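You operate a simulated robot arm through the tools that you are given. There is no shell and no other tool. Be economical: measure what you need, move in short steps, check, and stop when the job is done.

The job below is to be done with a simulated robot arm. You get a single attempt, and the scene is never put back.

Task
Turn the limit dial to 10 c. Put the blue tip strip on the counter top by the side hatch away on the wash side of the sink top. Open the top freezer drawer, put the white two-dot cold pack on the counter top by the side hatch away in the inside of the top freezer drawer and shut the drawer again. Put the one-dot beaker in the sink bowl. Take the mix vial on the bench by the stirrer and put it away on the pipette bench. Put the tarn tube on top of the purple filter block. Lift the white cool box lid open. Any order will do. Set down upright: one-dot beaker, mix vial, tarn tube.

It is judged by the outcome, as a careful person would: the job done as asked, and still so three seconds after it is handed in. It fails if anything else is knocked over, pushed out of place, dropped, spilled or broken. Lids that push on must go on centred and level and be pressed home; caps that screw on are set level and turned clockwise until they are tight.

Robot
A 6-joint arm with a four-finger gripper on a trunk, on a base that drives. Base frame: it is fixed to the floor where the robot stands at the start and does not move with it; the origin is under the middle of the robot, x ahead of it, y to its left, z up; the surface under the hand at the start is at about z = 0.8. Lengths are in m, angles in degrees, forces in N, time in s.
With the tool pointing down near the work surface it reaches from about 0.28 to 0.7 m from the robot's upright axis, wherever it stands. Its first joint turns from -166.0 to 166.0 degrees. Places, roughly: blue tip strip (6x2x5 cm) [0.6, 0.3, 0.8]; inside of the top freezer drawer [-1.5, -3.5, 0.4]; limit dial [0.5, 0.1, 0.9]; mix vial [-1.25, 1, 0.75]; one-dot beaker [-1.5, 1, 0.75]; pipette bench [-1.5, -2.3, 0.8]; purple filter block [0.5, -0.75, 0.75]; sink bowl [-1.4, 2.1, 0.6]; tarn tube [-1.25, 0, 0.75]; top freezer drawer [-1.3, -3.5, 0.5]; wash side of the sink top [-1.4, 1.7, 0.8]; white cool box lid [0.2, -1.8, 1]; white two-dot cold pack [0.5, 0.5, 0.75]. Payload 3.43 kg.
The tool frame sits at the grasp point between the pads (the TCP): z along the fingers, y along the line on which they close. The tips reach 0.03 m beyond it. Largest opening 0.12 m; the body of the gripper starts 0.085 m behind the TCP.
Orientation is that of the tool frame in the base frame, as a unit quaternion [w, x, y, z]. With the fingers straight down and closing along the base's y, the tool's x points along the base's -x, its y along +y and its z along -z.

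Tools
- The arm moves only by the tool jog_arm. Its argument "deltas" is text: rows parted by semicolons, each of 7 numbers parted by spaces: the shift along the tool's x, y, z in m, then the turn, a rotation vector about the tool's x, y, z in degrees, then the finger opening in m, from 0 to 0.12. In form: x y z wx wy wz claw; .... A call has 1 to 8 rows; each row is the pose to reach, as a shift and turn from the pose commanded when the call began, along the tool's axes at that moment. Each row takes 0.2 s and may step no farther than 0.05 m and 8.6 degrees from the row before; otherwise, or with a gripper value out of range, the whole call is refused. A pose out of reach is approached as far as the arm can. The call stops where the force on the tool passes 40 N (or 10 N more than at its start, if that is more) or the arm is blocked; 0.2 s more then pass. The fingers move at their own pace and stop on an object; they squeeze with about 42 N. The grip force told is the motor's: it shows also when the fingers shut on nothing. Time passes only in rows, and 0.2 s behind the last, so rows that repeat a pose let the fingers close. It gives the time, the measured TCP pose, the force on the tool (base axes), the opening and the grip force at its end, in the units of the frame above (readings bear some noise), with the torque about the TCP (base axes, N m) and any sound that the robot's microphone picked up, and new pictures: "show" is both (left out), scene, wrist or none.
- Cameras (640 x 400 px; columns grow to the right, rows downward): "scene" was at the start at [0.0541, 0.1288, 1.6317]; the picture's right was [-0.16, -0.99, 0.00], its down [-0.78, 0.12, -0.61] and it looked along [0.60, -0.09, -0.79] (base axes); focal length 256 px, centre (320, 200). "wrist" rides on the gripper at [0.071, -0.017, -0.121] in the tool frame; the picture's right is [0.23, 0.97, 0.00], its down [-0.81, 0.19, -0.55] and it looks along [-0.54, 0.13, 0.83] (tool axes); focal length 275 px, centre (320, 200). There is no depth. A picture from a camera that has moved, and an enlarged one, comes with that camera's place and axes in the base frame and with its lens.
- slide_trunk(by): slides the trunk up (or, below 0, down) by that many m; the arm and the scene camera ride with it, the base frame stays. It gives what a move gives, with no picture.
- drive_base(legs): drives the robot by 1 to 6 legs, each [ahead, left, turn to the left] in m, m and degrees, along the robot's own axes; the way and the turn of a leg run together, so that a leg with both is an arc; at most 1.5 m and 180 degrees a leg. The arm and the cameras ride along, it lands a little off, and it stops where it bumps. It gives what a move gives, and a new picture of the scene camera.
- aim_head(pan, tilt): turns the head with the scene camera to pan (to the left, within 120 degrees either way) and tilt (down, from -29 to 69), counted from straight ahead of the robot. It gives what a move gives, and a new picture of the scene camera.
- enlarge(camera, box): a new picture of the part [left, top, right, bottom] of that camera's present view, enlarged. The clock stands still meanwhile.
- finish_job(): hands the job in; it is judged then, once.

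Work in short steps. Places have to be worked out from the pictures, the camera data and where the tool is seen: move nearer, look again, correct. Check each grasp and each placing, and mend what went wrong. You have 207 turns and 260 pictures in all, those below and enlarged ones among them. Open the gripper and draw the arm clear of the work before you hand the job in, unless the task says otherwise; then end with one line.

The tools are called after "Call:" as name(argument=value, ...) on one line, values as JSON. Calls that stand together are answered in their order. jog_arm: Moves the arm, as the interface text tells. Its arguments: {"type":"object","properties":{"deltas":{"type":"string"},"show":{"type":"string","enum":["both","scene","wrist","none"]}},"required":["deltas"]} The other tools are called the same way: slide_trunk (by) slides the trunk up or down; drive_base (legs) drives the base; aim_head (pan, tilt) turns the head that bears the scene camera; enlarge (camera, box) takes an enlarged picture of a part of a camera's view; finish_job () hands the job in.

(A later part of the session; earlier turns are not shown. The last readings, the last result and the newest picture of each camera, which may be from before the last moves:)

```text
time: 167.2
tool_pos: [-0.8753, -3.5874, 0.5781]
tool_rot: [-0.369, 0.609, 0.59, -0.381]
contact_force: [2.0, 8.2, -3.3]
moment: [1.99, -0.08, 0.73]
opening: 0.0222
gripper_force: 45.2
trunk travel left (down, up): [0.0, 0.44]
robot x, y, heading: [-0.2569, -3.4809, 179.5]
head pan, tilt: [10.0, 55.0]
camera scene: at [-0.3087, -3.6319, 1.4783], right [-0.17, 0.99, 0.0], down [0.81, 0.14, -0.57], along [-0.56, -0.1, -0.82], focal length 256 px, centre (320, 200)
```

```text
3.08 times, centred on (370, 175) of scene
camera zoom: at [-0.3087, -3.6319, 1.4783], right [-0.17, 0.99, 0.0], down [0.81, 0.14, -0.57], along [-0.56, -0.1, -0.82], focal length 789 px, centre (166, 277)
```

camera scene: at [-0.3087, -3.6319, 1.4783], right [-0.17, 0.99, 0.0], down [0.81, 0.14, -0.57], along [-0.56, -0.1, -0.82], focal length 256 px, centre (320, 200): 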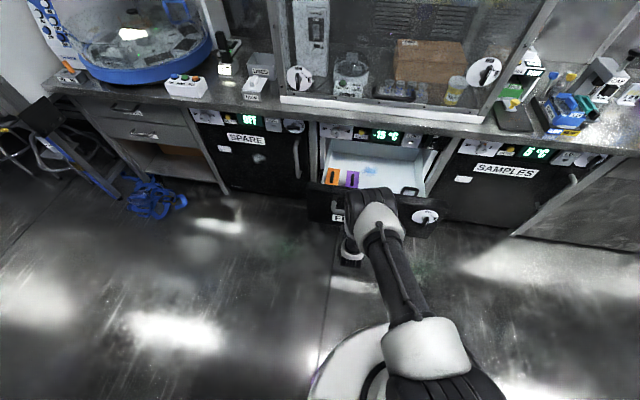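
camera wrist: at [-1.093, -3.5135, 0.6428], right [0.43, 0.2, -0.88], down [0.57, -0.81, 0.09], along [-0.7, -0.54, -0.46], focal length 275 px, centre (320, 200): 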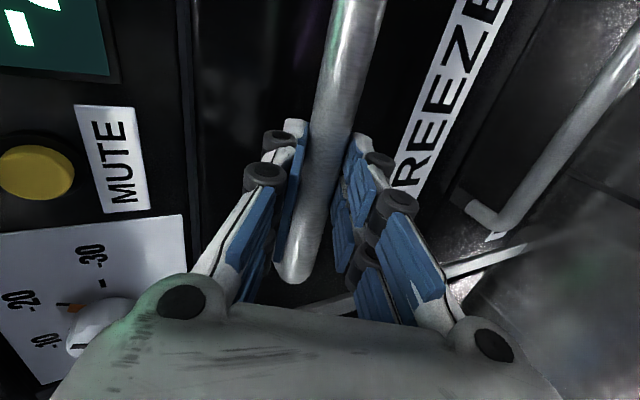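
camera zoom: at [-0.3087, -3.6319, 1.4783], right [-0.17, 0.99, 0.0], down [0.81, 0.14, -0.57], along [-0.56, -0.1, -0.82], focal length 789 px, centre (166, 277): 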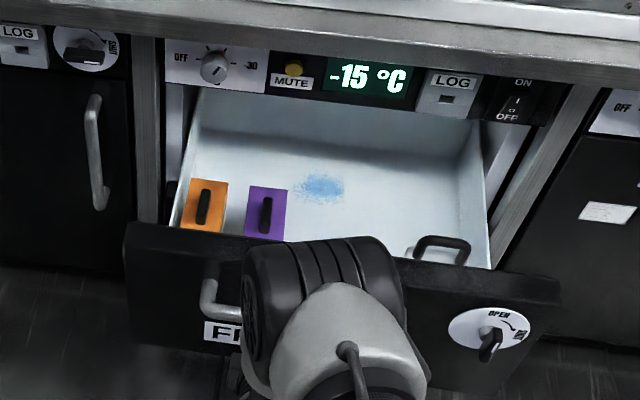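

The freezer warms while open (−20 → −15 °C), so leaving it open during the long errands would be careless. I'll push it shut now and reopen when the pack is at hand.

Call:
drive_base(legs=[[0.15, 0, 0], [0.17, 0, 0]])

Call:
enlarge(camera="scene", box=[280, 130, 460, 260])

```text
time: 169.6
tool_pos: [-1.195, -3.5866, 0.5774]
tool_rot: [-0.369, 0.608, 0.591, -0.382]
contact_force: [-2.0, -20.1, -8.0]
moment: [1.7, -0.13, 1.34]
opening: 0.0221
gripper_force: 45.1
trunk travel left (down, up): [0.0, 0.44]
robot x, y, heading: [-0.5809, -3.4776, 179.2]
head pan, tilt: [10.0, 55.0]
camera scene: at [-0.6295, -3.6323, 1.478], right [-0.17, 0.99, 0.0], down [0.81, 0.14, -0.57], along [-0.56, -0.1, -0.82], focal length 256 px, centre (320, 200)
```

scene: 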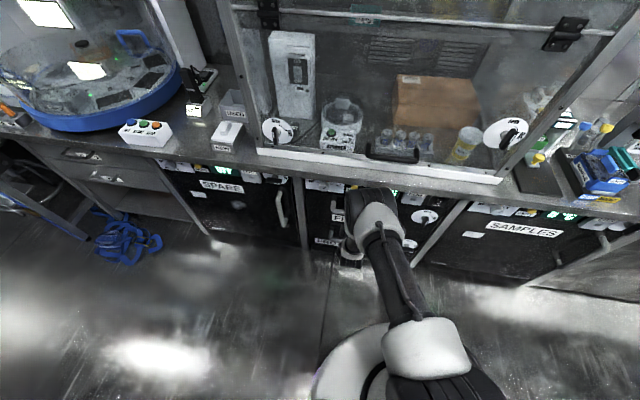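

```text
3.08 times, centred on (370, 195) of scene
camera zoom: at [-0.6295, -3.6323, 1.478], right [-0.17, 0.99, 0.0], down [0.81, 0.14, -0.57], along [-0.56, -0.1, -0.82], focal length 789 px, centre (166, 215)
```

zoom: 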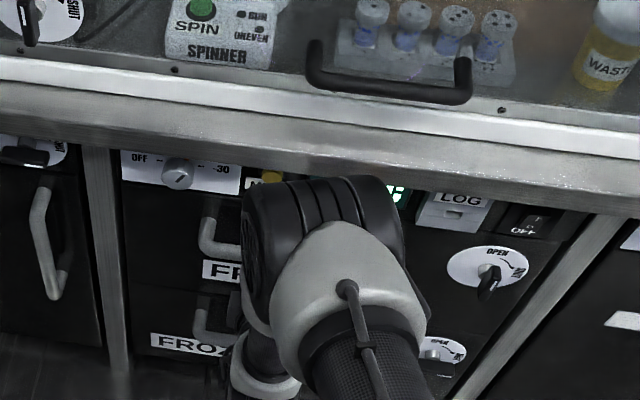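

Shut again at the original position. Release the bar and back off.

Call:
jog_arm(deltas="0 0 0 0 0 0 0.05; 0 0 0 0 0 0 0.08; 0 0 0 0 0 0 0.08; 0 0 0 0 0 0 0.08", show="none")

Call:
drive_base(legs=[[-0.2, 0, 0.5]])

```text
time: 170.6
tool_pos: [-1.1954, -3.5868, 0.5775]
tool_rot: [-0.368, 0.608, 0.59, -0.382]
contact_force: [0.0, 0.8, -0.3]
moment: [-0.02, 0.01, 0.02]
opening: 0.0801
gripper_force: 0.0
trunk travel left (down, up): [0.0, 0.44]
robot x, y, heading: [-0.5756, -3.4797, 179.6]
head pan, tilt: [10.0, 55.0]
```

```text
time: 172.2
tool_pos: [-0.9922, -3.5925, 0.5784]
tool_rot: [-0.367, 0.606, 0.593, -0.384]
contact_force: [0.4, -0.8, -0.2]
moment: [0.01, -0.03, 0.01]
opening: 0.08
gripper_force: 0.0
trunk travel left (down, up): [0.0, 0.44]
robot x, y, heading: [-0.3762, -3.4768, -179.7]
head pan, tilt: [10.0, 55.0]
camera scene: at [-0.4253, -3.631, 1.4784], right [-0.18, 0.98, 0.0], down [0.81, 0.15, -0.57], along [-0.56, -0.1, -0.82], focal length 256 px, centre (320, 200)
```

scene: 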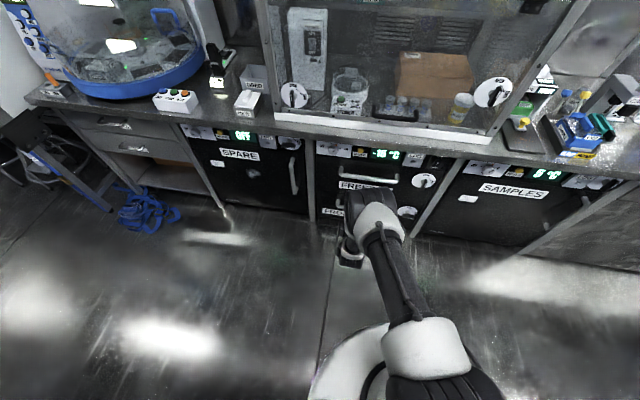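

Trunk back up, and unpitch the hand while raising it.

Call:
slide_trunk(by=0.15)

Call:
jog_arm(deltas="0 -0.02 -0.016 -7.75 0 0 0.08; 0 -0.04 -0.032 -15.5 0 0 0.08; 0 -0.06 -0.048 -23.2 0 0 0.08; 0 -0.08 -0.064 -31 0 0 0.08; 0 -0.1 -0.08 -38.7 0 0 0.08; 0 -0.12 -0.096 -46.5 0 0 0.08; 0 -0.14 -0.112 -54.2 0 0 0.08; 0 -0.158 -0.131 -62 0 0 0.08", show="none")

```text
time: 174.0
tool_pos: [-0.9915, -3.5925, 0.7278]
tool_rot: [-0.366, 0.606, 0.593, -0.384]
contact_force: [0.2, 0.4, 0.5]
moment: [0.0, 0.03, -0.01]
opening: 0.0799
gripper_force: 0.2
trunk travel left (down, up): [-0.15, 0.29]
robot x, y, heading: [-0.376, -3.4797, -180.0]
head pan, tilt: [10.0, 55.0]
```

```text
time: 176.0
tool_pos: [-0.9679, -3.5207, 0.9349]
tool_rot: [-0.133, 0.638, 0.757, 0.05]
contact_force: [-0.7, 0.1, -0.2]
moment: [-0.02, 0.03, 0.01]
opening: 0.08
gripper_force: 0.0
out of reach, approached as far as the arm can: row 6, 7
trunk travel left (down, up): [-0.15, 0.29]
robot x, y, heading: [-0.3754, -3.4775, -179.5]
head pan, tilt: [10.0, 55.0]
stopped in row 8: the arm was blocked; the commanded pose is now the measured one
```

Level the tool residual first, then yaw back.

Call:
jog_arm(deltas="0 0 -0.02 -2.7 -7.6 0 0.08; 0 0 -0.04 -5.4 -15.2 0 0.08", show="none")

Call:
jog_arm(deltas="0 0 0 0 0 8.5 0.08; 0 0 0 0 0 17 0.08; 0 0 0 0 0 25.5 0.08; 0 0 0 0 0 34 0.08; 0 0 0 0 0 42.5 0.08; 0 0 0 0 0 51 0.08; 0 0 0 0 0 59.5 0.08; 0 0 0 0 0 68 0.08", show="scene")

```text
time: 176.6
tool_pos: [-0.9621, -3.5291, 0.9734]
tool_rot: [0.0, 0.644, 0.765, -0.001]
contact_force: [-0.5, 0.3, 0.2]
moment: [0.01, 0.01, 0.0]
opening: 0.0801
gripper_force: 0.1
trunk travel left (down, up): [-0.15, 0.29]
robot x, y, heading: [-0.3731, -3.4802, -179.7]
head pan, tilt: [10.0, 55.0]
```

```text
time: 178.4
tool_pos: [-0.9625, -3.5294, 0.9727]
tool_rot: [-0.001, 0.962, 0.274, -0.001]
contact_force: [-0.4, 0.0, 0.1]
moment: [0.01, 0.04, 0.03]
opening: 0.0801
gripper_force: 0.0
trunk travel left (down, up): [-0.15, 0.29]
robot x, y, heading: [-0.3727, -3.4767, -179.7]
head pan, tilt: [10.0, 55.0]
camera scene: at [-0.4254, -3.6309, 1.6284], right [-0.18, 0.98, 0.0], down [0.81, 0.15, -0.57], along [-0.56, -0.1, -0.82], focal length 256 px, centre (320, 200)
```

scene: 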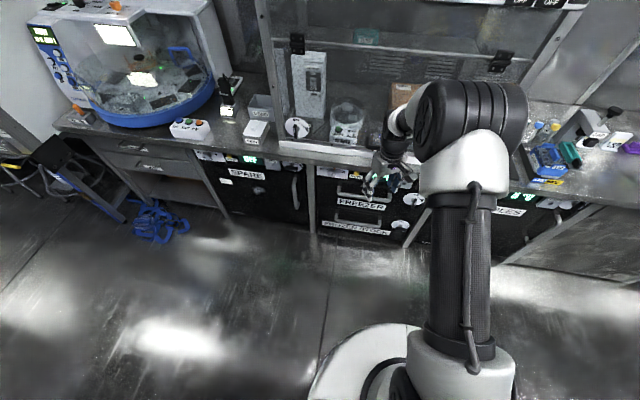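

Retract fully, then turn around and drive toward the cool box (front bench edge there is about x≈0).

Call:
jog_arm(deltas="0.029 0.006 -0.034 0 0 6.4 0.08; 0.058 0.012 -0.068 0 0 12.8 0.08; 0.087 0.018 -0.1 0 0 19.2 0.08; 0.116 0.025 -0.13 0 0 25.6 0.08; 0.145 0.031 -0.16 0 0 32 0.08; 0.18 0.035 -0.18 0 0 32 0.08", show="none")

Call:
drive_base(legs=[[0.17, -0.6, 0], [0, 0, -180]])

Call:
aim_head(pan=30, tilt=35)

```text
time: 179.8
tool_pos: [-0.7888, -3.4638, 1.1541]
tool_rot: [-0.001, 1.0, -0.003, -0.002]
contact_force: [-0.4, 0.0, -0.8]
moment: [0.0, 0.01, -0.01]
opening: 0.0801
gripper_force: 0.1
trunk travel left (down, up): [-0.15, 0.29]
robot x, y, heading: [-0.3755, -3.4775, -179.7]
head pan, tilt: [10.0, 55.0]
```

```text
time: 190.8
tool_pos: [-0.1343, -2.9186, 1.1537]
tool_rot: [0.001, 0.028, 1.0, -0.002]
contact_force: [-0.1, -0.1, 0.6]
moment: [-0.02, -0.01, 0.01]
opening: 0.0799
gripper_force: 0.0
trunk travel left (down, up): [-0.15, 0.29]
robot x, y, heading: [-0.5459, -2.8808, -3.0]
head pan, tilt: [10.0, 55.0]
camera scene: at [-0.4892, -2.7314, 1.6284], right [0.13, -0.99, 0.0], down [-0.81, -0.1, -0.57], along [0.57, 0.07, -0.82], focal length 256 px, centre (320, 200)
```

scene: 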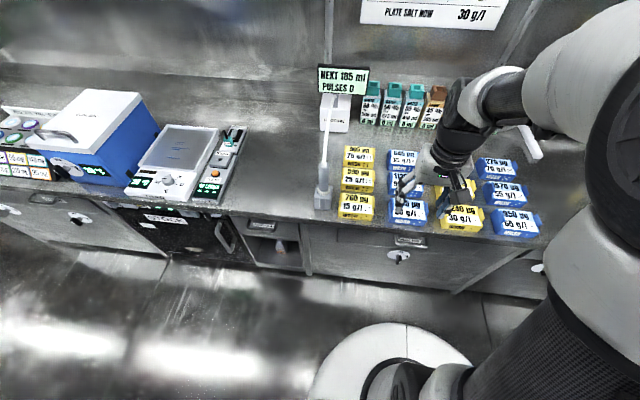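

```text
time: 191.6
tool_pos: [-0.1345, -2.9182, 1.1519]
tool_rot: [0.001, 0.028, 1.0, 0.0]
contact_force: [-0.4, -0.4, -0.9]
moment: [0.0, -0.02, 0.02]
opening: 0.0801
gripper_force: 0.1
trunk travel left (down, up): [-0.15, 0.29]
robot x, y, heading: [-0.5449, -2.8835, -2.7]
head pan, tilt: [30.0, 35.0]
camera scene: at [-0.4824, -2.7002, 1.6565], right [0.46, -0.89, 0.0], down [-0.51, -0.26, -0.82], along [0.73, 0.37, -0.57], focal length 256 px, centre (320, 200)
```

scene: 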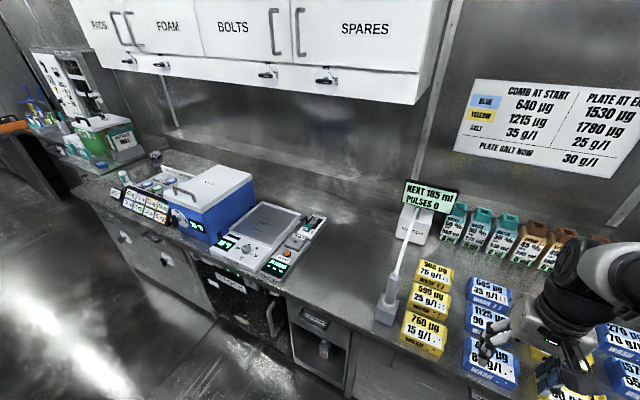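

Call:
enlarge(camera="scene", box=[110, 140, 290, 260])

Call:
drive_base(legs=[[0, 0.75, 2.8]])

```text
3.33 times, centred on (200, 200) of scene
camera zoom: at [-0.4824, -2.7002, 1.6565], right [0.46, -0.89, 0.0], down [-0.51, -0.26, -0.82], along [0.73, 0.37, -0.57], focal length 855 px, centre (720, 200)
```

zoom: 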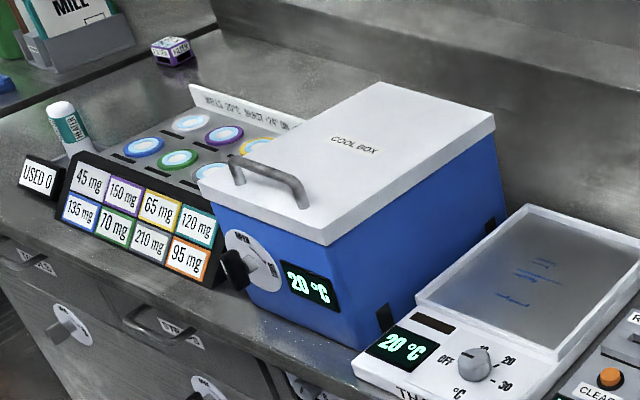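

```text
time: 195.7
tool_pos: [-0.1145, -2.147, 1.151]
tool_rot: [0.001, 0.003, 1.0, 0.0]
contact_force: [0.0, -0.2, 0.0]
moment: [-0.01, 0.05, 0.02]
opening: 0.08
gripper_force: 0.2
trunk travel left (down, up): [-0.15, 0.29]
robot x, y, heading: [-0.5288, -2.1301, 0.0]
head pan, tilt: [30.0, 35.0]
camera scene: at [-0.4732, -1.9466, 1.6565], right [0.5, -0.87, 0.0], down [-0.5, -0.29, -0.82], along [0.71, 0.41, -0.57], focal length 256 px, centre (320, 200)
```

scene: 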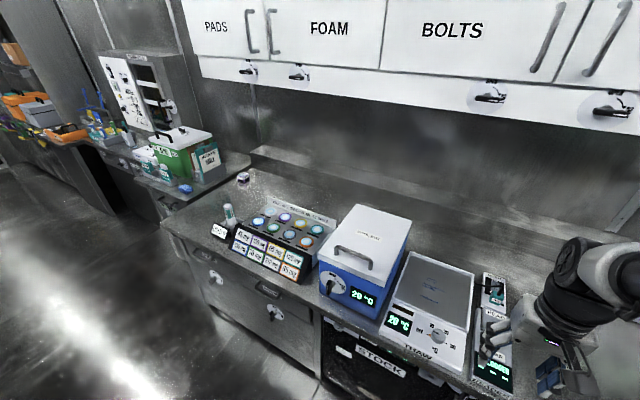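

The cool box lid has a front handle and a rotary latch on the box front. I'll zoom on the latch.

Call:
enlarge(camera="scene", box=[300, 195, 430, 325])

Call:
enlarge(camera="scene", box=[310, 260, 360, 310])

```text
3.08 times, centred on (365, 260) of scene
camera zoom: at [-0.4732, -1.9466, 1.6565], right [0.5, -0.87, 0.0], down [-0.5, -0.29, -0.82], along [0.71, 0.41, -0.57], focal length 789 px, centre (182, 15)
```

zoom: 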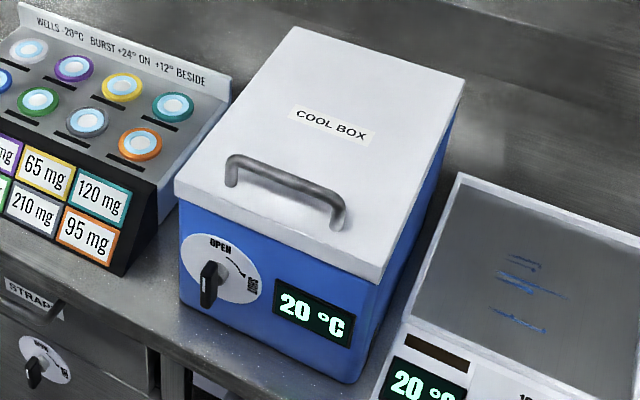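

```text
8.00 times, centred on (335, 285) of scene
camera zoom: at [-0.4732, -1.9466, 1.6565], right [0.5, -0.87, 0.0], down [-0.5, -0.29, -0.82], along [0.71, 0.41, -0.57], focal length 2052 px, centre (200, -480)
```

zoom: 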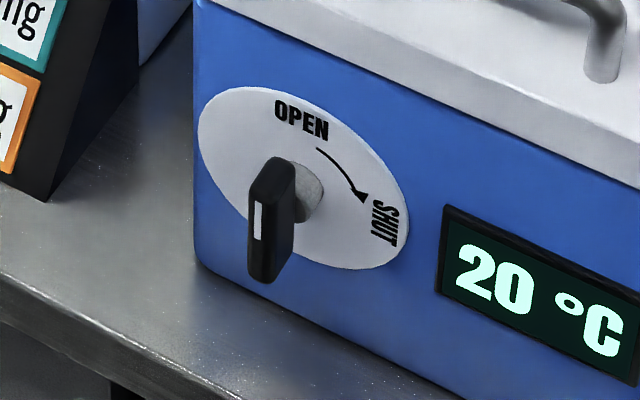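

The box latch stands vertical at OPEN. The lid (x 0.04–0.39, top z≈1.0) hinges at the back, with the handle bar at about (0.08, −1.75, 1.045). I'll drive in front of it.

Call:
drive_base(legs=[[0, 0.37, 0], [0.13, 0, 0]])

Call:
jog_arm(deltas="0 0 -0.01 0 0 -8.5 0.08; 0.01 0 -0.02 0 0 -17 0.08; 0.02 0 -0.03 0 0 -25.5 0.08; 0.03 0 -0.04 0 0 -34 0.08; 0.03 0 -0.05 0 0 -42.5 0.08; 0.03 0 -0.06 0 0 -51 0.08; 0.03 0 -0.06 0 0 -59.5 0.08; 0.03 0 -0.06 0 0 -68 0.08", show="none")

```text
time: 198.9
tool_pos: [0.0153, -1.7763, 1.1519]
tool_rot: [0.0, 0.009, 1.0, -0.001]
contact_force: [0.1, 0.2, -1.2]
moment: [0.01, 0.06, 0.03]
opening: 0.0801
gripper_force: 0.0
trunk travel left (down, up): [-0.15, 0.29]
robot x, y, heading: [-0.4024, -1.7565, -0.7]
head pan, tilt: [30.0, 35.0]
camera scene: at [-0.3406, -1.5729, 1.6565], right [0.49, -0.87, 0.0], down [-0.5, -0.28, -0.82], along [0.71, 0.4, -0.57], focal length 256 px, centre (320, 200)
```

scene: 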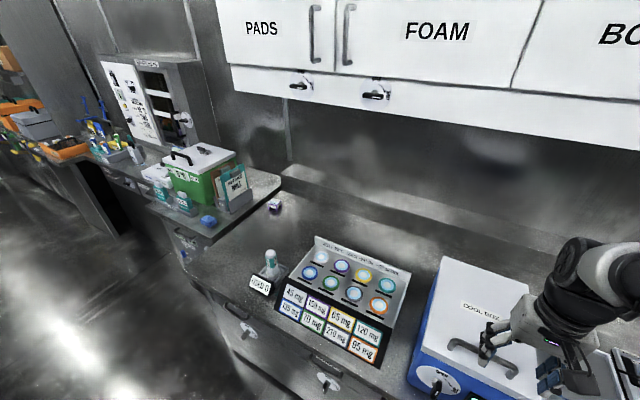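

```text
time: 200.7
tool_pos: [-0.0152, -1.7768, 1.212]
tool_rot: [0.001, -0.553, 0.833, 0.0]
contact_force: [-0.4, -0.6, 0.5]
moment: [-0.01, -0.03, -0.01]
opening: 0.0801
gripper_force: 0.1
trunk travel left (down, up): [-0.15, 0.29]
robot x, y, heading: [-0.4016, -1.7589, -0.6]
head pan, tilt: [30.0, 35.0]
```

Finishing the yaw and then pitching the fingers 30° forward.

Call:
jog_arm(deltas="0 0 0 0 0 -8 0.08; 0 0 0 0 0 -16 0.08; 0 0 0 0 0 -22.5 0.08", show="none")

Call:
jog_arm(deltas="0 0 0 8 0 0 0.06; 0 0 0 16 0 0 0.06; 0 0 0 24 0 0 0.06; 0 0 0 30 0 0 0.06", show="wrist")

Call:
aim_head(pan=15, tilt=45)

```text
time: 201.5
tool_pos: [-0.0151, -1.7761, 1.2119]
tool_rot: [0.0, -0.705, 0.709, -0.001]
contact_force: [-0.2, -0.4, 1.4]
moment: [0.04, -0.02, 0.0]
opening: 0.0799
gripper_force: 0.2
trunk travel left (down, up): [-0.15, 0.29]
robot x, y, heading: [-0.3975, -1.7563, -0.8]
head pan, tilt: [30.0, 35.0]
```

```text
time: 202.5
tool_pos: [-0.0159, -1.7753, 1.2139]
tool_rot: [0.184, -0.681, 0.685, -0.186]
contact_force: [0.4, 0.2, 0.5]
moment: [0.0, 0.01, -0.01]
opening: 0.0598
gripper_force: 0.1
trunk travel left (down, up): [-0.15, 0.29]
robot x, y, heading: [-0.3962, -1.7568, -0.6]
head pan, tilt: [30.0, 35.0]
camera wrist: at [-0.0623, -1.846, 1.325], right [-0.84, -0.22, -0.49], down [-0.44, 0.81, 0.38], along [0.31, 0.53, -0.79], focal length 275 px, centre (320, 200)
```

wrist: 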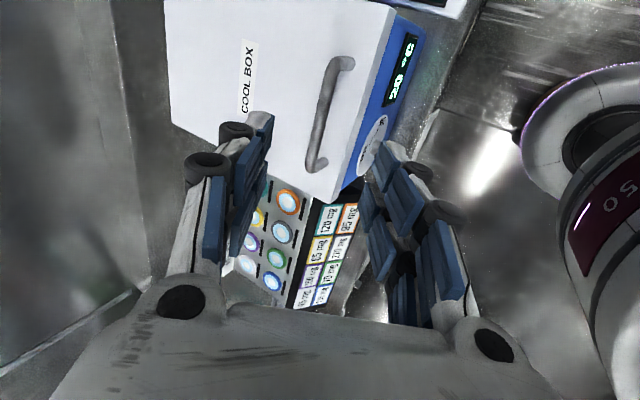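

```text
time: 203.3
tool_pos: [-0.0158, -1.7762, 1.2137]
tool_rot: [0.182, -0.68, 0.685, -0.186]
contact_force: [0.1, 0.1, -0.1]
moment: [0.03, -0.03, 0.01]
opening: 0.0602
gripper_force: 0.1
trunk travel left (down, up): [-0.15, 0.29]
robot x, y, heading: [-0.3996, -1.7548, -0.3]
head pan, tilt: [15.0, 45.0]
camera scene: at [-0.3403, -1.5958, 1.6418], right [0.25, -0.97, 0.0], down [-0.68, -0.18, -0.71], along [0.68, 0.18, -0.71], focal length 256 px, centre (320, 200)
```

scene: 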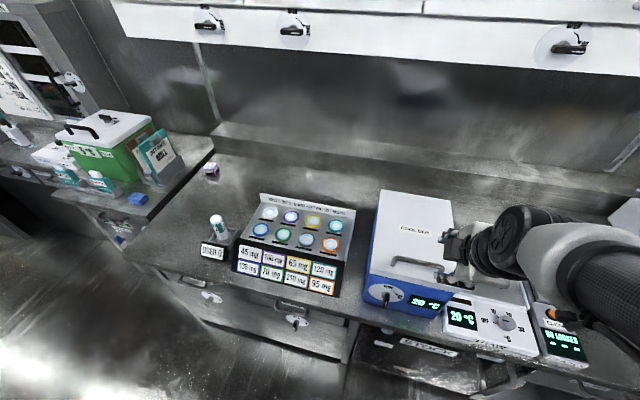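

Bar located at (0.067, −1.765, 1.042). Approaching along the finger direction with the bar between open fingers.

Call:
jog_arm(deltas="-0.01 0.015 0.03 0 0 0 0.06; -0.011 0.0153 0.075 0 0 0 0.06; -0.011 0.0153 0.12 0 0 0 0.06; -0.011 0.0153 0.155 0 0 0 0.06; -0.011 0.0153 0.1755 0 0 0 0.06", show="both")

```text
time: 204.5
tool_pos: [0.057, -1.7658, 1.0526]
tool_rot: [0.183, -0.681, 0.685, -0.186]
contact_force: [-2.8, 0.5, 2.0]
moment: [0.05, 0.17, 0.07]
opening: 0.0613
gripper_force: 1.2
out of reach, approached as far as the arm can: row 3
trunk travel left (down, up): [-0.15, 0.29]
robot x, y, heading: [-0.3992, -1.7563, -0.4]
head pan, tilt: [15.0, 45.0]
camera scene: at [-0.3411, -1.5958, 1.6418], right [0.25, -0.97, 0.0], down [-0.68, -0.18, -0.71], along [0.69, 0.18, -0.71], focal length 256 px, centre (320, 200)
camera wrist: at [0.0108, -1.8354, 1.1651], right [-0.84, -0.22, -0.49], down [-0.44, 0.81, 0.38], along [0.31, 0.53, -0.79], focal length 275 px, centre (320, 200)
```

scene: 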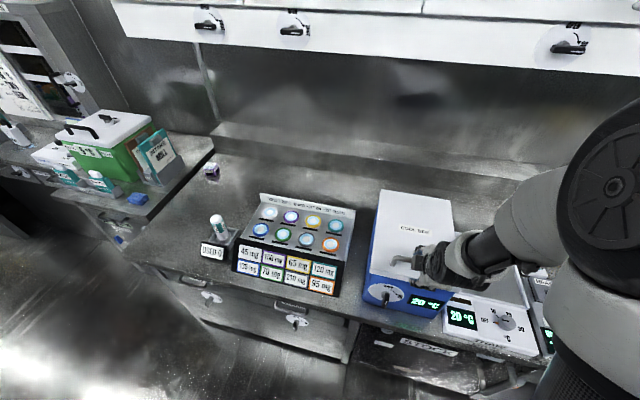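
wrist: 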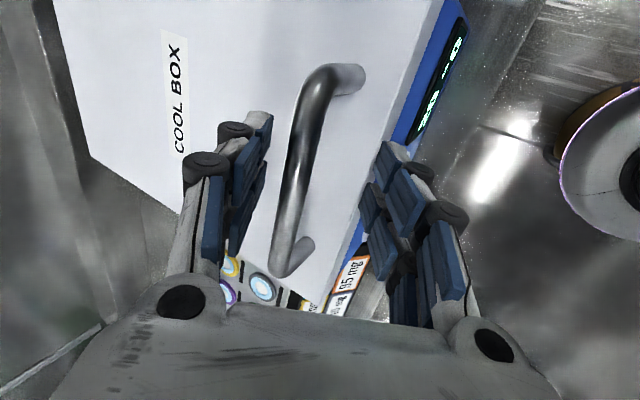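

The front finger just touches the lid edge. I'll shift 12 mm up/back to centre on the bar, then close.

Call:
jog_arm(deltas="0 -0.012 0 0 0 0 0.06; 0 -0.012 0 0 0 0 0.03; 0 -0.012 0 0 0 0 0; 0 -0.012 0 0 0 0 0; 0 -0.012 0 0 0 0 0; 0 -0.012 0 0 0 0 0", show="wrist")

```text
time: 205.6
tool_pos: [0.053, -1.7665, 1.0506]
tool_rot: [0.169, -0.685, 0.687, -0.171]
contact_force: [-21.0, -2.0, -3.3]
moment: [-0.61, 1.25, 0.82]
opening: 0.0479
gripper_force: 29.9
trunk travel left (down, up): [-0.15, 0.29]
robot x, y, heading: [-0.3973, -1.7563, -0.6]
head pan, tilt: [15.0, 45.0]
stopped in row 5: the force on the tool passed its limit at 42 N (the readings are from after the stop); the commanded pose is now the measured one
camera wrist: at [0.0106, -1.8353, 1.1654], right [-0.86, -0.23, -0.45], down [-0.42, 0.81, 0.4], along [0.28, 0.53, -0.8], focal length 275 px, centre (320, 200)
```

wrist: 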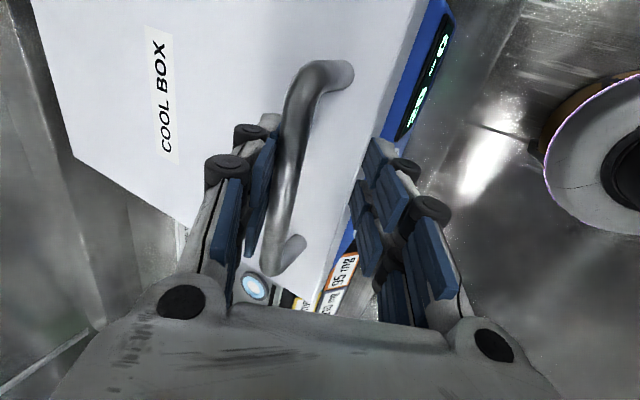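

The lower finger was pressing the lid's front edge rather than clearing it. Backing out, I'll re-centre ~2 cm further back on the bar with a narrower opening.

Call:
jog_arm(deltas="0 0 0 0 0 0 0.06; 0 0 -0.01 0 0 0 0.06; 0 -0.005 -0.05 0 0 0 0.05; 0 -0.0195 -0.05 0 0 0 0.05; 0 -0.0195 -0.05 0 0 0 0.05", show="both")

```text
time: 206.8
tool_pos: [0.0522, -1.7664, 1.106]
tool_rot: [0.174, -0.682, 0.687, -0.178]
contact_force: [0.1, 0.7, 0.3]
moment: [0.02, 0.0, -0.02]
opening: 0.0498
gripper_force: 0.2
out of reach, approached as far as the arm can: row 3
trunk travel left (down, up): [-0.15, 0.29]
robot x, y, heading: [-0.3977, -1.7579, -0.4]
head pan, tilt: [15.0, 45.0]
camera scene: at [-0.341, -1.5959, 1.6418], right [0.25, -0.97, 0.0], down [-0.68, -0.18, -0.71], along [0.68, 0.18, -0.71], focal length 256 px, centre (320, 200)
camera wrist: at [0.0089, -1.8347, 1.2203], right [-0.85, -0.23, -0.47], down [-0.43, 0.81, 0.39], along [0.29, 0.53, -0.79], focal length 275 px, centre (320, 200)
```

scene: 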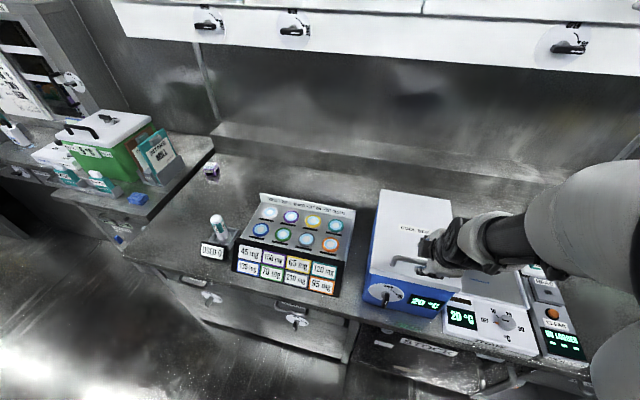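
wrist: 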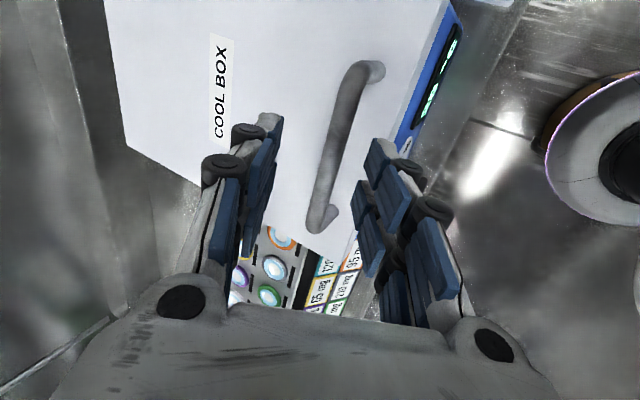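

Bar now measured at (0.068, −1.765, 1.043). I'll approach so it sits nearer the fingertips, keeping the lower tip ~1 cm above the lid.

Call:
jog_arm(deltas="0 0.0166 0 0 0 0 0.05; 0 0.0166 0.025 0 0 0 0.05; 0 0.0166 0.042 0 0 0 0.05; 0 0.0166 0.042 0 0 0 0.03; 0 0.0166 0.042 0 0 0 0.01; 0 0.0166 0.042 0 0 0 0.0; 0 0.0166 0.042 0 0 0 0.0", show="wrist")

```text
time: 208.4
tool_pos: [0.0647, -1.7648, 1.0643]
tool_rot: [0.177, -0.683, 0.686, -0.181]
contact_force: [25.0, -1.2, 10.6]
moment: [-0.49, -0.22, 0.66]
opening: 0.0132
gripper_force: 30.0
trunk travel left (down, up): [-0.15, 0.29]
robot x, y, heading: [-0.3992, -1.7596, -0.4]
head pan, tilt: [15.0, 45.0]
camera wrist: at [0.0201, -1.8348, 1.1773], right [-0.85, -0.23, -0.48], down [-0.43, 0.81, 0.39], along [0.3, 0.53, -0.79], focal length 275 px, centre (320, 200)
```

wrist: 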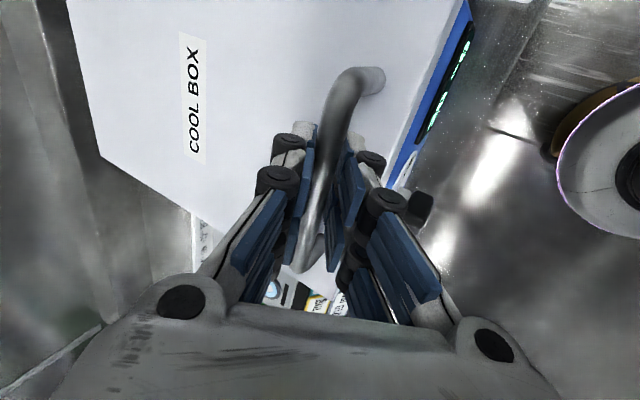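

Bar gripped (13 mm). I'll lift along the lid's arc about the rear hinge, first to ~20°.

Call:
jog_arm(deltas="0 -0.0072 0.0 0 0 0 0; 0 -0.0261 -0.0213 0 0 0 0; 0 -0.0468 -0.0403 0 0 0 0; 0 -0.069 -0.0574 0 0 0 0; 0 -0.0927 -0.0724 0 0 0 0", show="both")

```text
time: 209.6
tool_pos: [0.1053, -1.7646, 1.1683]
tool_rot: [0.173, -0.683, 0.688, -0.176]
contact_force: [5.0, 4.5, -7.4]
moment: [-0.08, 0.07, 1.61]
opening: 0.0131
gripper_force: 44.7
trunk travel left (down, up): [-0.15, 0.29]
robot x, y, heading: [-0.3987, -1.756, -0.6]
head pan, tilt: [15.0, 45.0]
camera scene: at [-0.339, -1.5952, 1.6416], right [0.25, -0.97, 0.0], down [-0.69, -0.18, -0.71], along [0.68, 0.18, -0.71], focal length 256 px, centre (320, 200)
camera wrist: at [0.0627, -1.8348, 1.2818], right [-0.86, -0.22, -0.46], down [-0.43, 0.81, 0.39], along [0.29, 0.53, -0.79], focal length 275 px, centre (320, 200)
```

scene: 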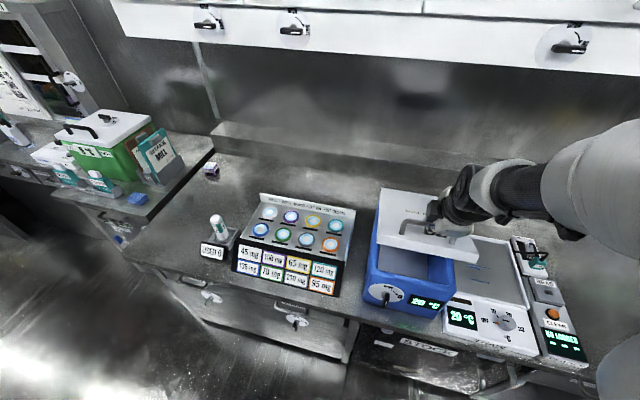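
wrist: 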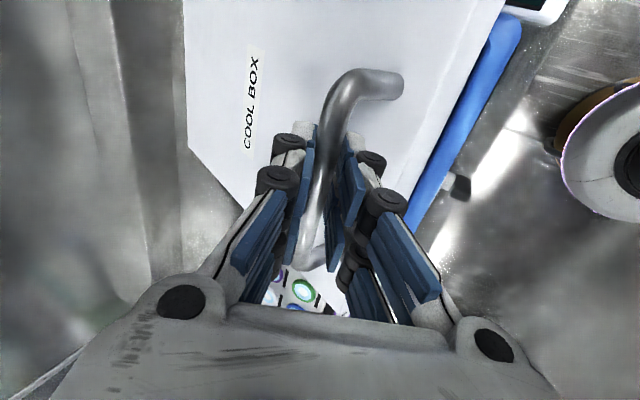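

Opening smoothly along the predicted arc. Continuing to ~45°.

Call:
jog_arm(deltas="0 -0.0248 -0.0131 0 0 0 0; 0 -0.0506 -0.0242 0 0 0 0; 0 -0.0773 -0.0328 0 0 0 0; 0 -0.1045 -0.0391 0 0 0 0; 0 -0.1322 -0.043 0 0 0 0", show="both")

```text
time: 210.8
tool_pos: [0.2034, -1.765, 1.269]
tool_rot: [0.171, -0.683, 0.688, -0.174]
contact_force: [14.0, 5.5, -25.4]
moment: [-0.06, 0.01, 1.64]
opening: 0.0136
gripper_force: 44.8
trunk travel left (down, up): [-0.15, 0.29]
robot x, y, heading: [-0.3997, -1.7603, -0.5]
head pan, tilt: [15.0, 45.0]
camera scene: at [-0.3354, -1.5948, 1.6413], right [0.25, -0.97, 0.0], down [-0.69, -0.18, -0.7], along [0.68, 0.18, -0.71], focal length 256 px, centre (320, 200)
camera wrist: at [0.1612, -1.8348, 1.3826], right [-0.86, -0.23, -0.46], down [-0.43, 0.81, 0.39], along [0.29, 0.53, -0.8], focal length 275 px, centre (320, 200)
```

scene: 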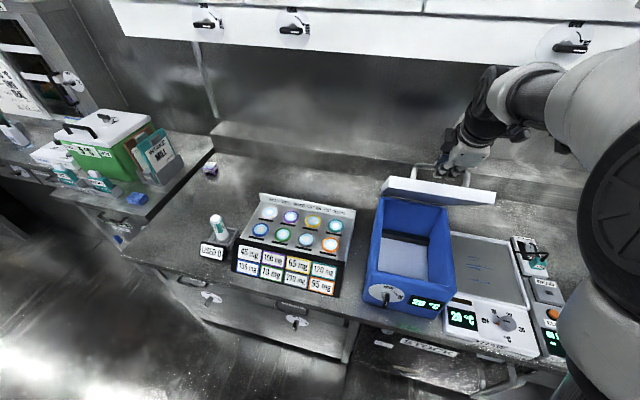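
wrist: 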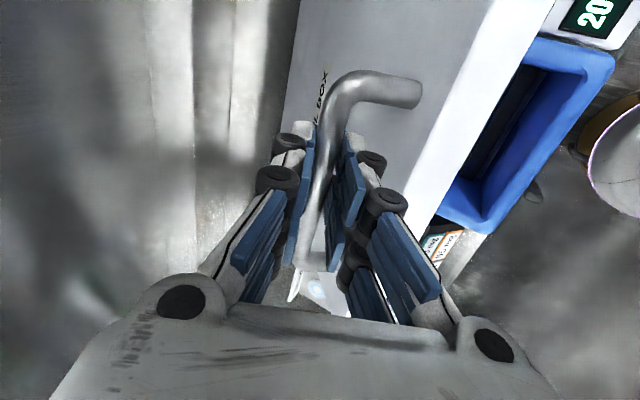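

About 47° open. Continuing to ~65° with a slight radius correction.

Call:
jog_arm(deltas="0 -0.0277 0.0074 0 0 0 0; 0 -0.0557 0.0084 0 0 0 0; 0 -0.0835 0.0119 0 0 0 0; 0 -0.111 0.0178 0 0 0 0", show="both")

```text
time: 211.8
tool_pos: [0.3078, -1.7653, 1.3096]
tool_rot: [0.173, -0.683, 0.688, -0.176]
contact_force: [2.3, 8.3, -6.1]
moment: [-0.13, -0.14, 1.64]
opening: 0.0136
gripper_force: 45.2
trunk travel left (down, up): [-0.15, 0.29]
robot x, y, heading: [-0.4, -1.7587, -0.3]
head pan, tilt: [15.0, 45.0]
camera scene: at [-0.3395, -1.5944, 1.6415], right [0.25, -0.97, 0.0], down [-0.69, -0.18, -0.71], along [0.68, 0.18, -0.71], focal length 256 px, centre (320, 200)
camera wrist: at [0.2641, -1.8351, 1.4222], right [-0.86, -0.23, -0.47], down [-0.43, 0.81, 0.39], along [0.29, 0.53, -0.79], focal length 275 px, centre (320, 200)
```

scene: 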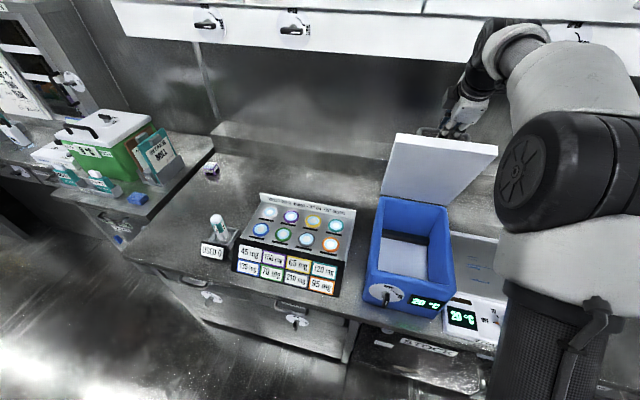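
wrist: 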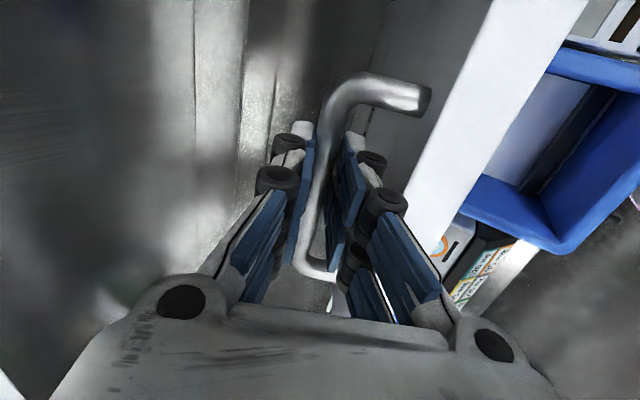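

Still low forces at ~67°. Continuing toward ~80°.

Call:
jog_arm(deltas="0 -0.0268 0.0083 0 0 0 0; 0 -0.0526 0.0191 0 0 0 0; 0 -0.0776 0.032 0 0 0 0", show="both")

```text
time: 212.6
tool_pos: [0.3672, -1.7656, 1.3147]
tool_rot: [0.177, -0.682, 0.686, -0.18]
contact_force: [-0.4, 6.9, 16.0]
moment: [0.21, -0.06, 1.95]
opening: 0.0133
gripper_force: 45.1
out of reach, approached as far as the arm can: row 3
trunk travel left (down, up): [-0.15, 0.29]
robot x, y, heading: [-0.4001, -1.7558, -0.6]
head pan, tilt: [15.0, 45.0]
camera scene: at [-0.3427, -1.5947, 1.642], right [0.25, -0.97, 0.0], down [-0.68, -0.18, -0.71], along [0.69, 0.18, -0.71], focal length 256 px, centre (320, 200)
camera wrist: at [0.3219, -1.8352, 1.4279], right [-0.85, -0.23, -0.47], down [-0.43, 0.81, 0.39], along [0.3, 0.53, -0.79], focal length 275 px, centre (320, 200)
```

scene: 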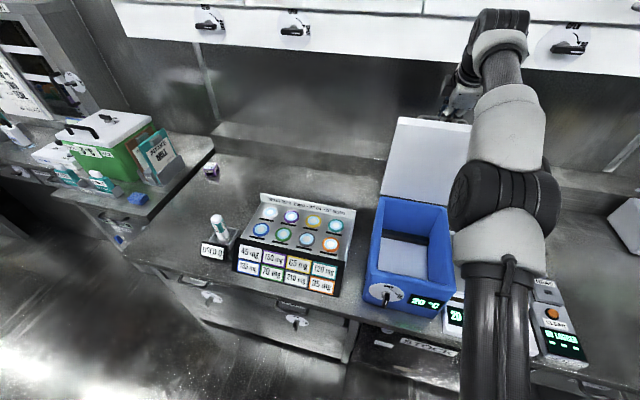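
wrist: 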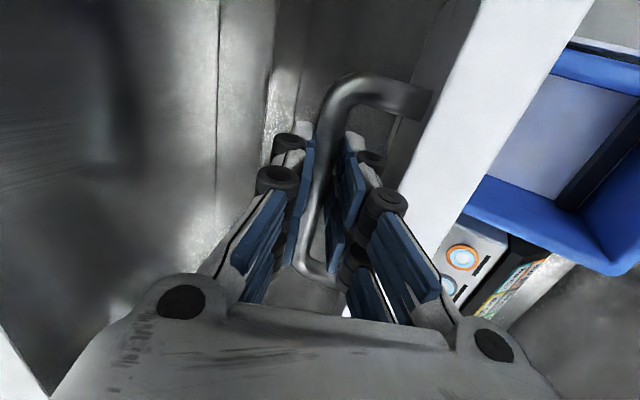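

The arm is at full reach at ~77°. I'll drive the base forward 7 cm to carry the lid to about vertical.

Call:
drive_base(legs=[[0.07, 0, 0]])

```text
time: 213.6
tool_pos: [0.4114, -1.7658, 1.3114]
tool_rot: [-0.167, 0.687, -0.686, 0.171]
contact_force: [-4.8, 1.7, 4.8]
moment: [-0.76, 2.03, 0.73]
opening: 0.0129
gripper_force: 44.9
trunk travel left (down, up): [-0.15, 0.29]
robot x, y, heading: [-0.3509, -1.7536, -0.6]
head pan, tilt: [15.0, 45.0]
stopped in leg 1: the force on the tool passed its limit at 44 N (the readings are from after the stop); the commanded pose is now the measured one
camera scene: at [-0.2907, -1.5959, 1.6417], right [0.25, -0.97, 0.0], down [-0.68, -0.18, -0.71], along [0.69, 0.18, -0.71], focal length 256 px, centre (320, 200)
```

scene: 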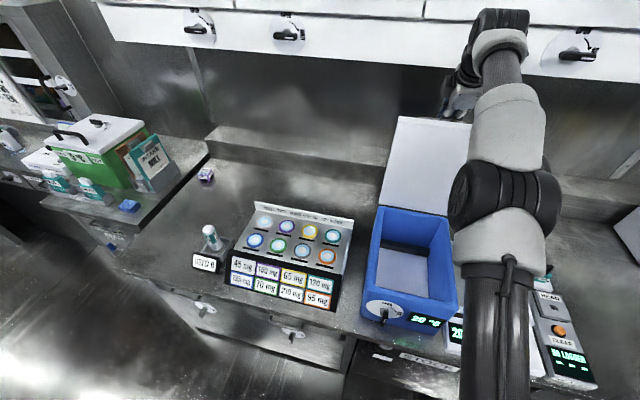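

~85° reached and resistance met (likely the lid's stop). I'll open the fingers slightly, keeping them as a hook, to see whether the lid stays.

Call:
jog_arm(deltas="0 0 0 0 0 0 0.03; 0 0 0 0 0 0 0.05; 0 0 0 0 0 0 0.05; 0 0 0 0 0 0 0.05", show="both")

```text
time: 214.6
tool_pos: [0.4119, -1.7669, 1.3104]
tool_rot: [0.167, -0.686, 0.688, -0.171]
contact_force: [-0.9, 0.2, -2.8]
moment: [-0.18, -0.08, 0.01]
opening: 0.05
gripper_force: 0.6
trunk travel left (down, up): [-0.15, 0.29]
robot x, y, heading: [-0.3479, -1.7567, -0.5]
head pan, tilt: [15.0, 45.0]
camera scene: at [-0.2912, -1.5962, 1.6418], right [0.25, -0.97, 0.0], down [-0.68, -0.18, -0.71], along [0.69, 0.18, -0.71], focal length 256 px, centre (320, 200)
camera wrist: at [0.3711, -1.836, 1.4249], right [-0.86, -0.23, -0.45], down [-0.42, 0.81, 0.4], along [0.28, 0.53, -0.8], focal length 275 px, centre (320, 200)
```

scene: 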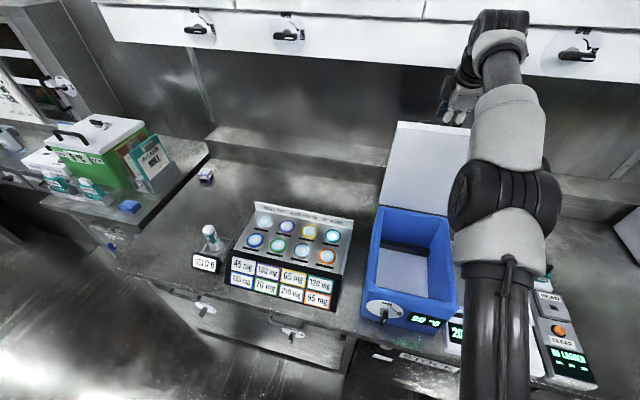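
wrist: 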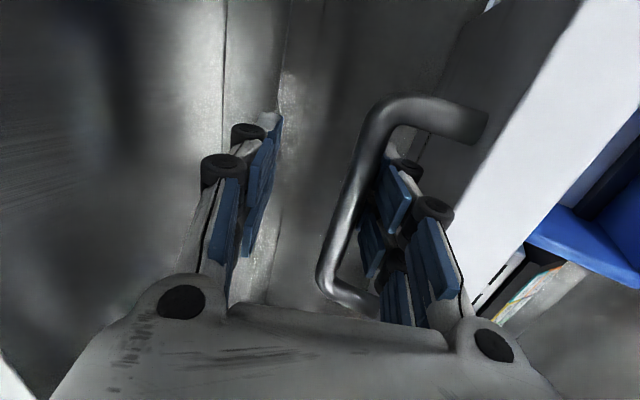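

The lid leans onto the front finger, so it needs to pass vertical. I'll push it further with the loose hook by creeping the base forward.

Call:
drive_base(legs=[[0.045, 0, 0]])

Call:
enlarge(camera="wrist", box=[0, 0, 640, 400])

```text
time: 215.6
tool_pos: [0.4468, -1.7664, 1.3086]
tool_rot: [-0.154, 0.69, -0.689, 0.159]
contact_force: [-9.3, 1.8, 10.8]
moment: [0.02, 4.14, 0.23]
opening: 0.0547
gripper_force: 3.0
trunk travel left (down, up): [-0.15, 0.29]
robot x, y, heading: [-0.3058, -1.7598, -0.7]
head pan, tilt: [15.0, 45.0]
stopped in leg 1: the force on the tool passed its limit at 42 N (the readings are from after the stop); the commanded pose is now the measured one
camera scene: at [-0.2479, -1.5965, 1.6418], right [0.25, -0.97, 0.0], down [-0.68, -0.18, -0.71], along [0.69, 0.18, -0.71], focal length 256 px, centre (320, 200)
```

scene: 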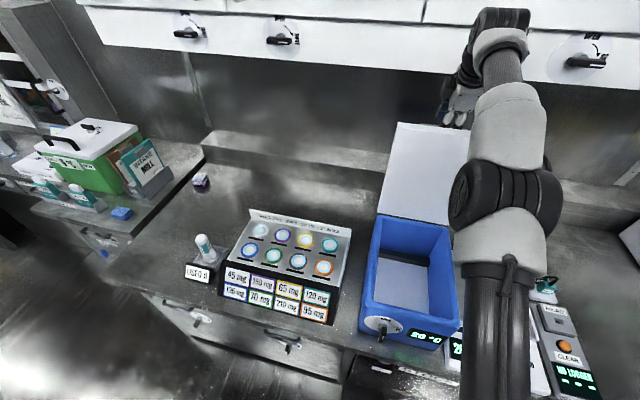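

```text
1.00 times, centred on (320, 200) of wrist (not enlarged: the box is as wide or as high as the picture)
camera zoom: at [0.4097, -1.836, 1.4251], right [-0.88, -0.23, -0.42], down [-0.41, 0.81, 0.41], along [0.24, 0.53, -0.81], focal length 275 px, centre (320, 200)
```

zoom: 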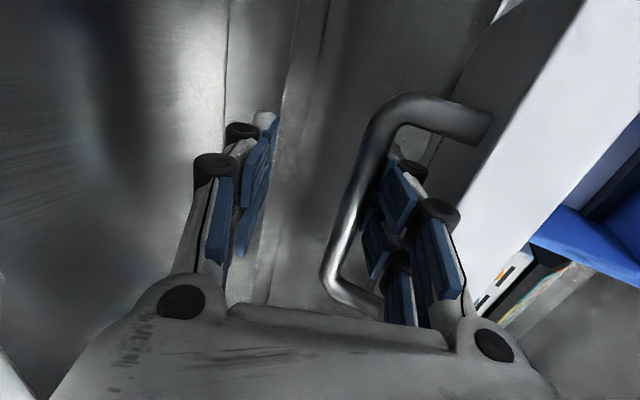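

The front finger's outer side is wedged between bar and lid, so opening wide may itself have dragged the lid. I'll re-grip, ease back 3 cm, then open only a little to test whether the lid holds by itself.

Call:
jog_arm(deltas="0 0 0 0 0 0 0.03; 0 0 0 0 0 0 0.0; 0 0 0 0 0 0 0.0", show="none")

Call:
drive_base(legs=[[-0.04, 0, 0]])

Call:
jog_arm(deltas="0 0 0 0 0 0 0.03; 0 0 0 0 0 0 0.03; 0 0 0 0 0 0 0.03; 0 0 0 0 0 0 0.03", show="wrist")

```text
time: 216.4
tool_pos: [0.4437, -1.7661, 1.3019]
tool_rot: [-0.146, 0.692, -0.69, 0.152]
contact_force: [-28.1, 1.0, -9.3]
moment: [-0.45, 7.65, 0.52]
opening: 0.026
gripper_force: 19.9
trunk travel left (down, up): [-0.15, 0.29]
robot x, y, heading: [-0.3062, -1.7561, -0.4]
head pan, tilt: [15.0, 45.0]
```

```text
time: 217.3
tool_pos: [0.4123, -1.7661, 1.3033]
tool_rot: [-0.153, 0.691, -0.689, 0.156]
contact_force: [-3.2, -0.2, -28.2]
moment: [-0.61, -0.07, 0.81]
opening: 0.0128
gripper_force: 44.7
trunk travel left (down, up): [-0.15, 0.29]
robot x, y, heading: [-0.3472, -1.757, -0.8]
head pan, tilt: [15.0, 45.0]
camera scene: at [-0.2831, -1.5963, 1.6416], right [0.25, -0.97, 0.0], down [-0.69, -0.18, -0.71], along [0.68, 0.18, -0.71], focal length 256 px, centre (320, 200)
```

scene: 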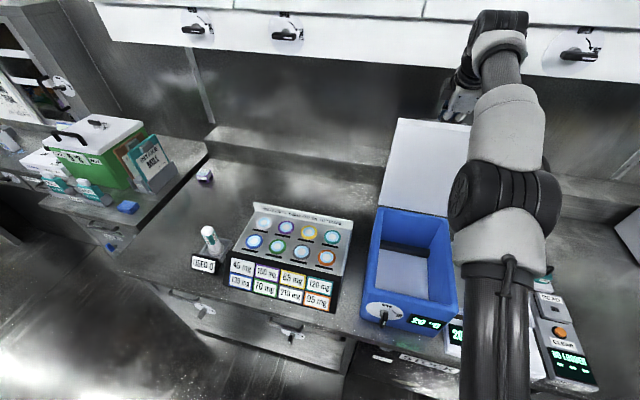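

```text
time: 218.3
tool_pos: [0.4103, -1.7668, 1.3035]
tool_rot: [-0.153, 0.69, -0.689, 0.157]
contact_force: [0.9, -0.4, 0.8]
moment: [0.01, 0.03, 0.02]
opening: 0.0298
gripper_force: 0.0
trunk travel left (down, up): [-0.15, 0.29]
robot x, y, heading: [-0.3437, -1.7584, -0.5]
head pan, tilt: [15.0, 45.0]
camera wrist: at [0.3732, -1.8362, 1.4204], right [-0.88, -0.23, -0.42], down [-0.41, 0.81, 0.41], along [0.24, 0.53, -0.81], focal length 275 px, centre (320, 200)
```

wrist: 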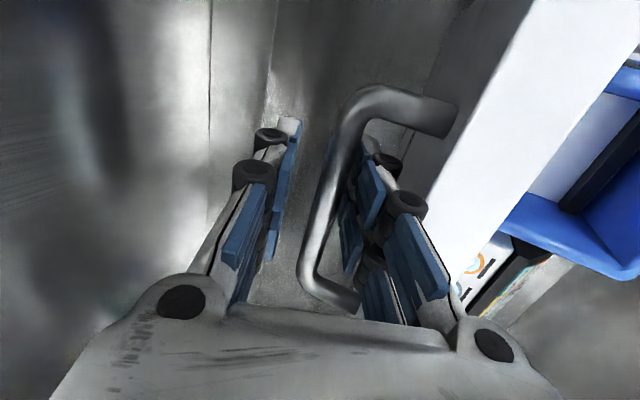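

Contact force is now zero. I'll move the hand 1 cm forward-down and see whether the bar follows or stays.

Call:
jog_arm(deltas="0 0.005 0 0 0 0 0.034; 0 0.01 0 0 0 0 0.038; 0 0.01 0 0 0 0 0.038; 0 0.01 0 0 0 0 0.038; 0 0.01 0 0 0 0 0.038", show="wrist")

```text
time: 219.5
tool_pos: [0.4009, -1.7666, 1.3001]
tool_rot: [-0.154, 0.69, -0.69, 0.158]
contact_force: [1.7, 0.4, 0.5]
moment: [0.03, 0.04, 0.01]
opening: 0.0376
gripper_force: 0.0
trunk travel left (down, up): [-0.15, 0.29]
robot x, y, heading: [-0.3485, -1.7599, -0.2]
head pan, tilt: [15.0, 45.0]
camera wrist: at [0.3644, -1.836, 1.4161], right [-0.88, -0.23, -0.42], down [-0.41, 0.81, 0.41], along [0.24, 0.53, -0.81], focal length 275 px, centre (320, 200)
```

wrist: 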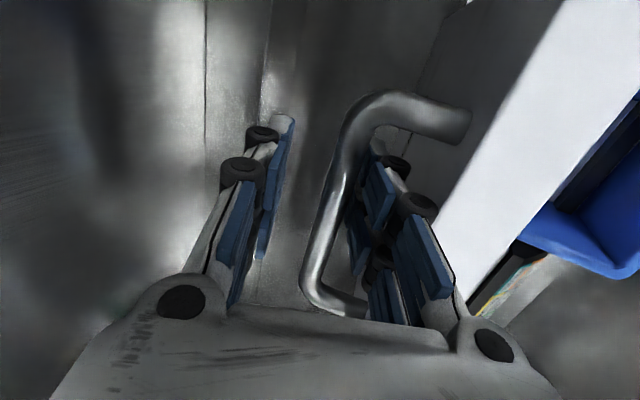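

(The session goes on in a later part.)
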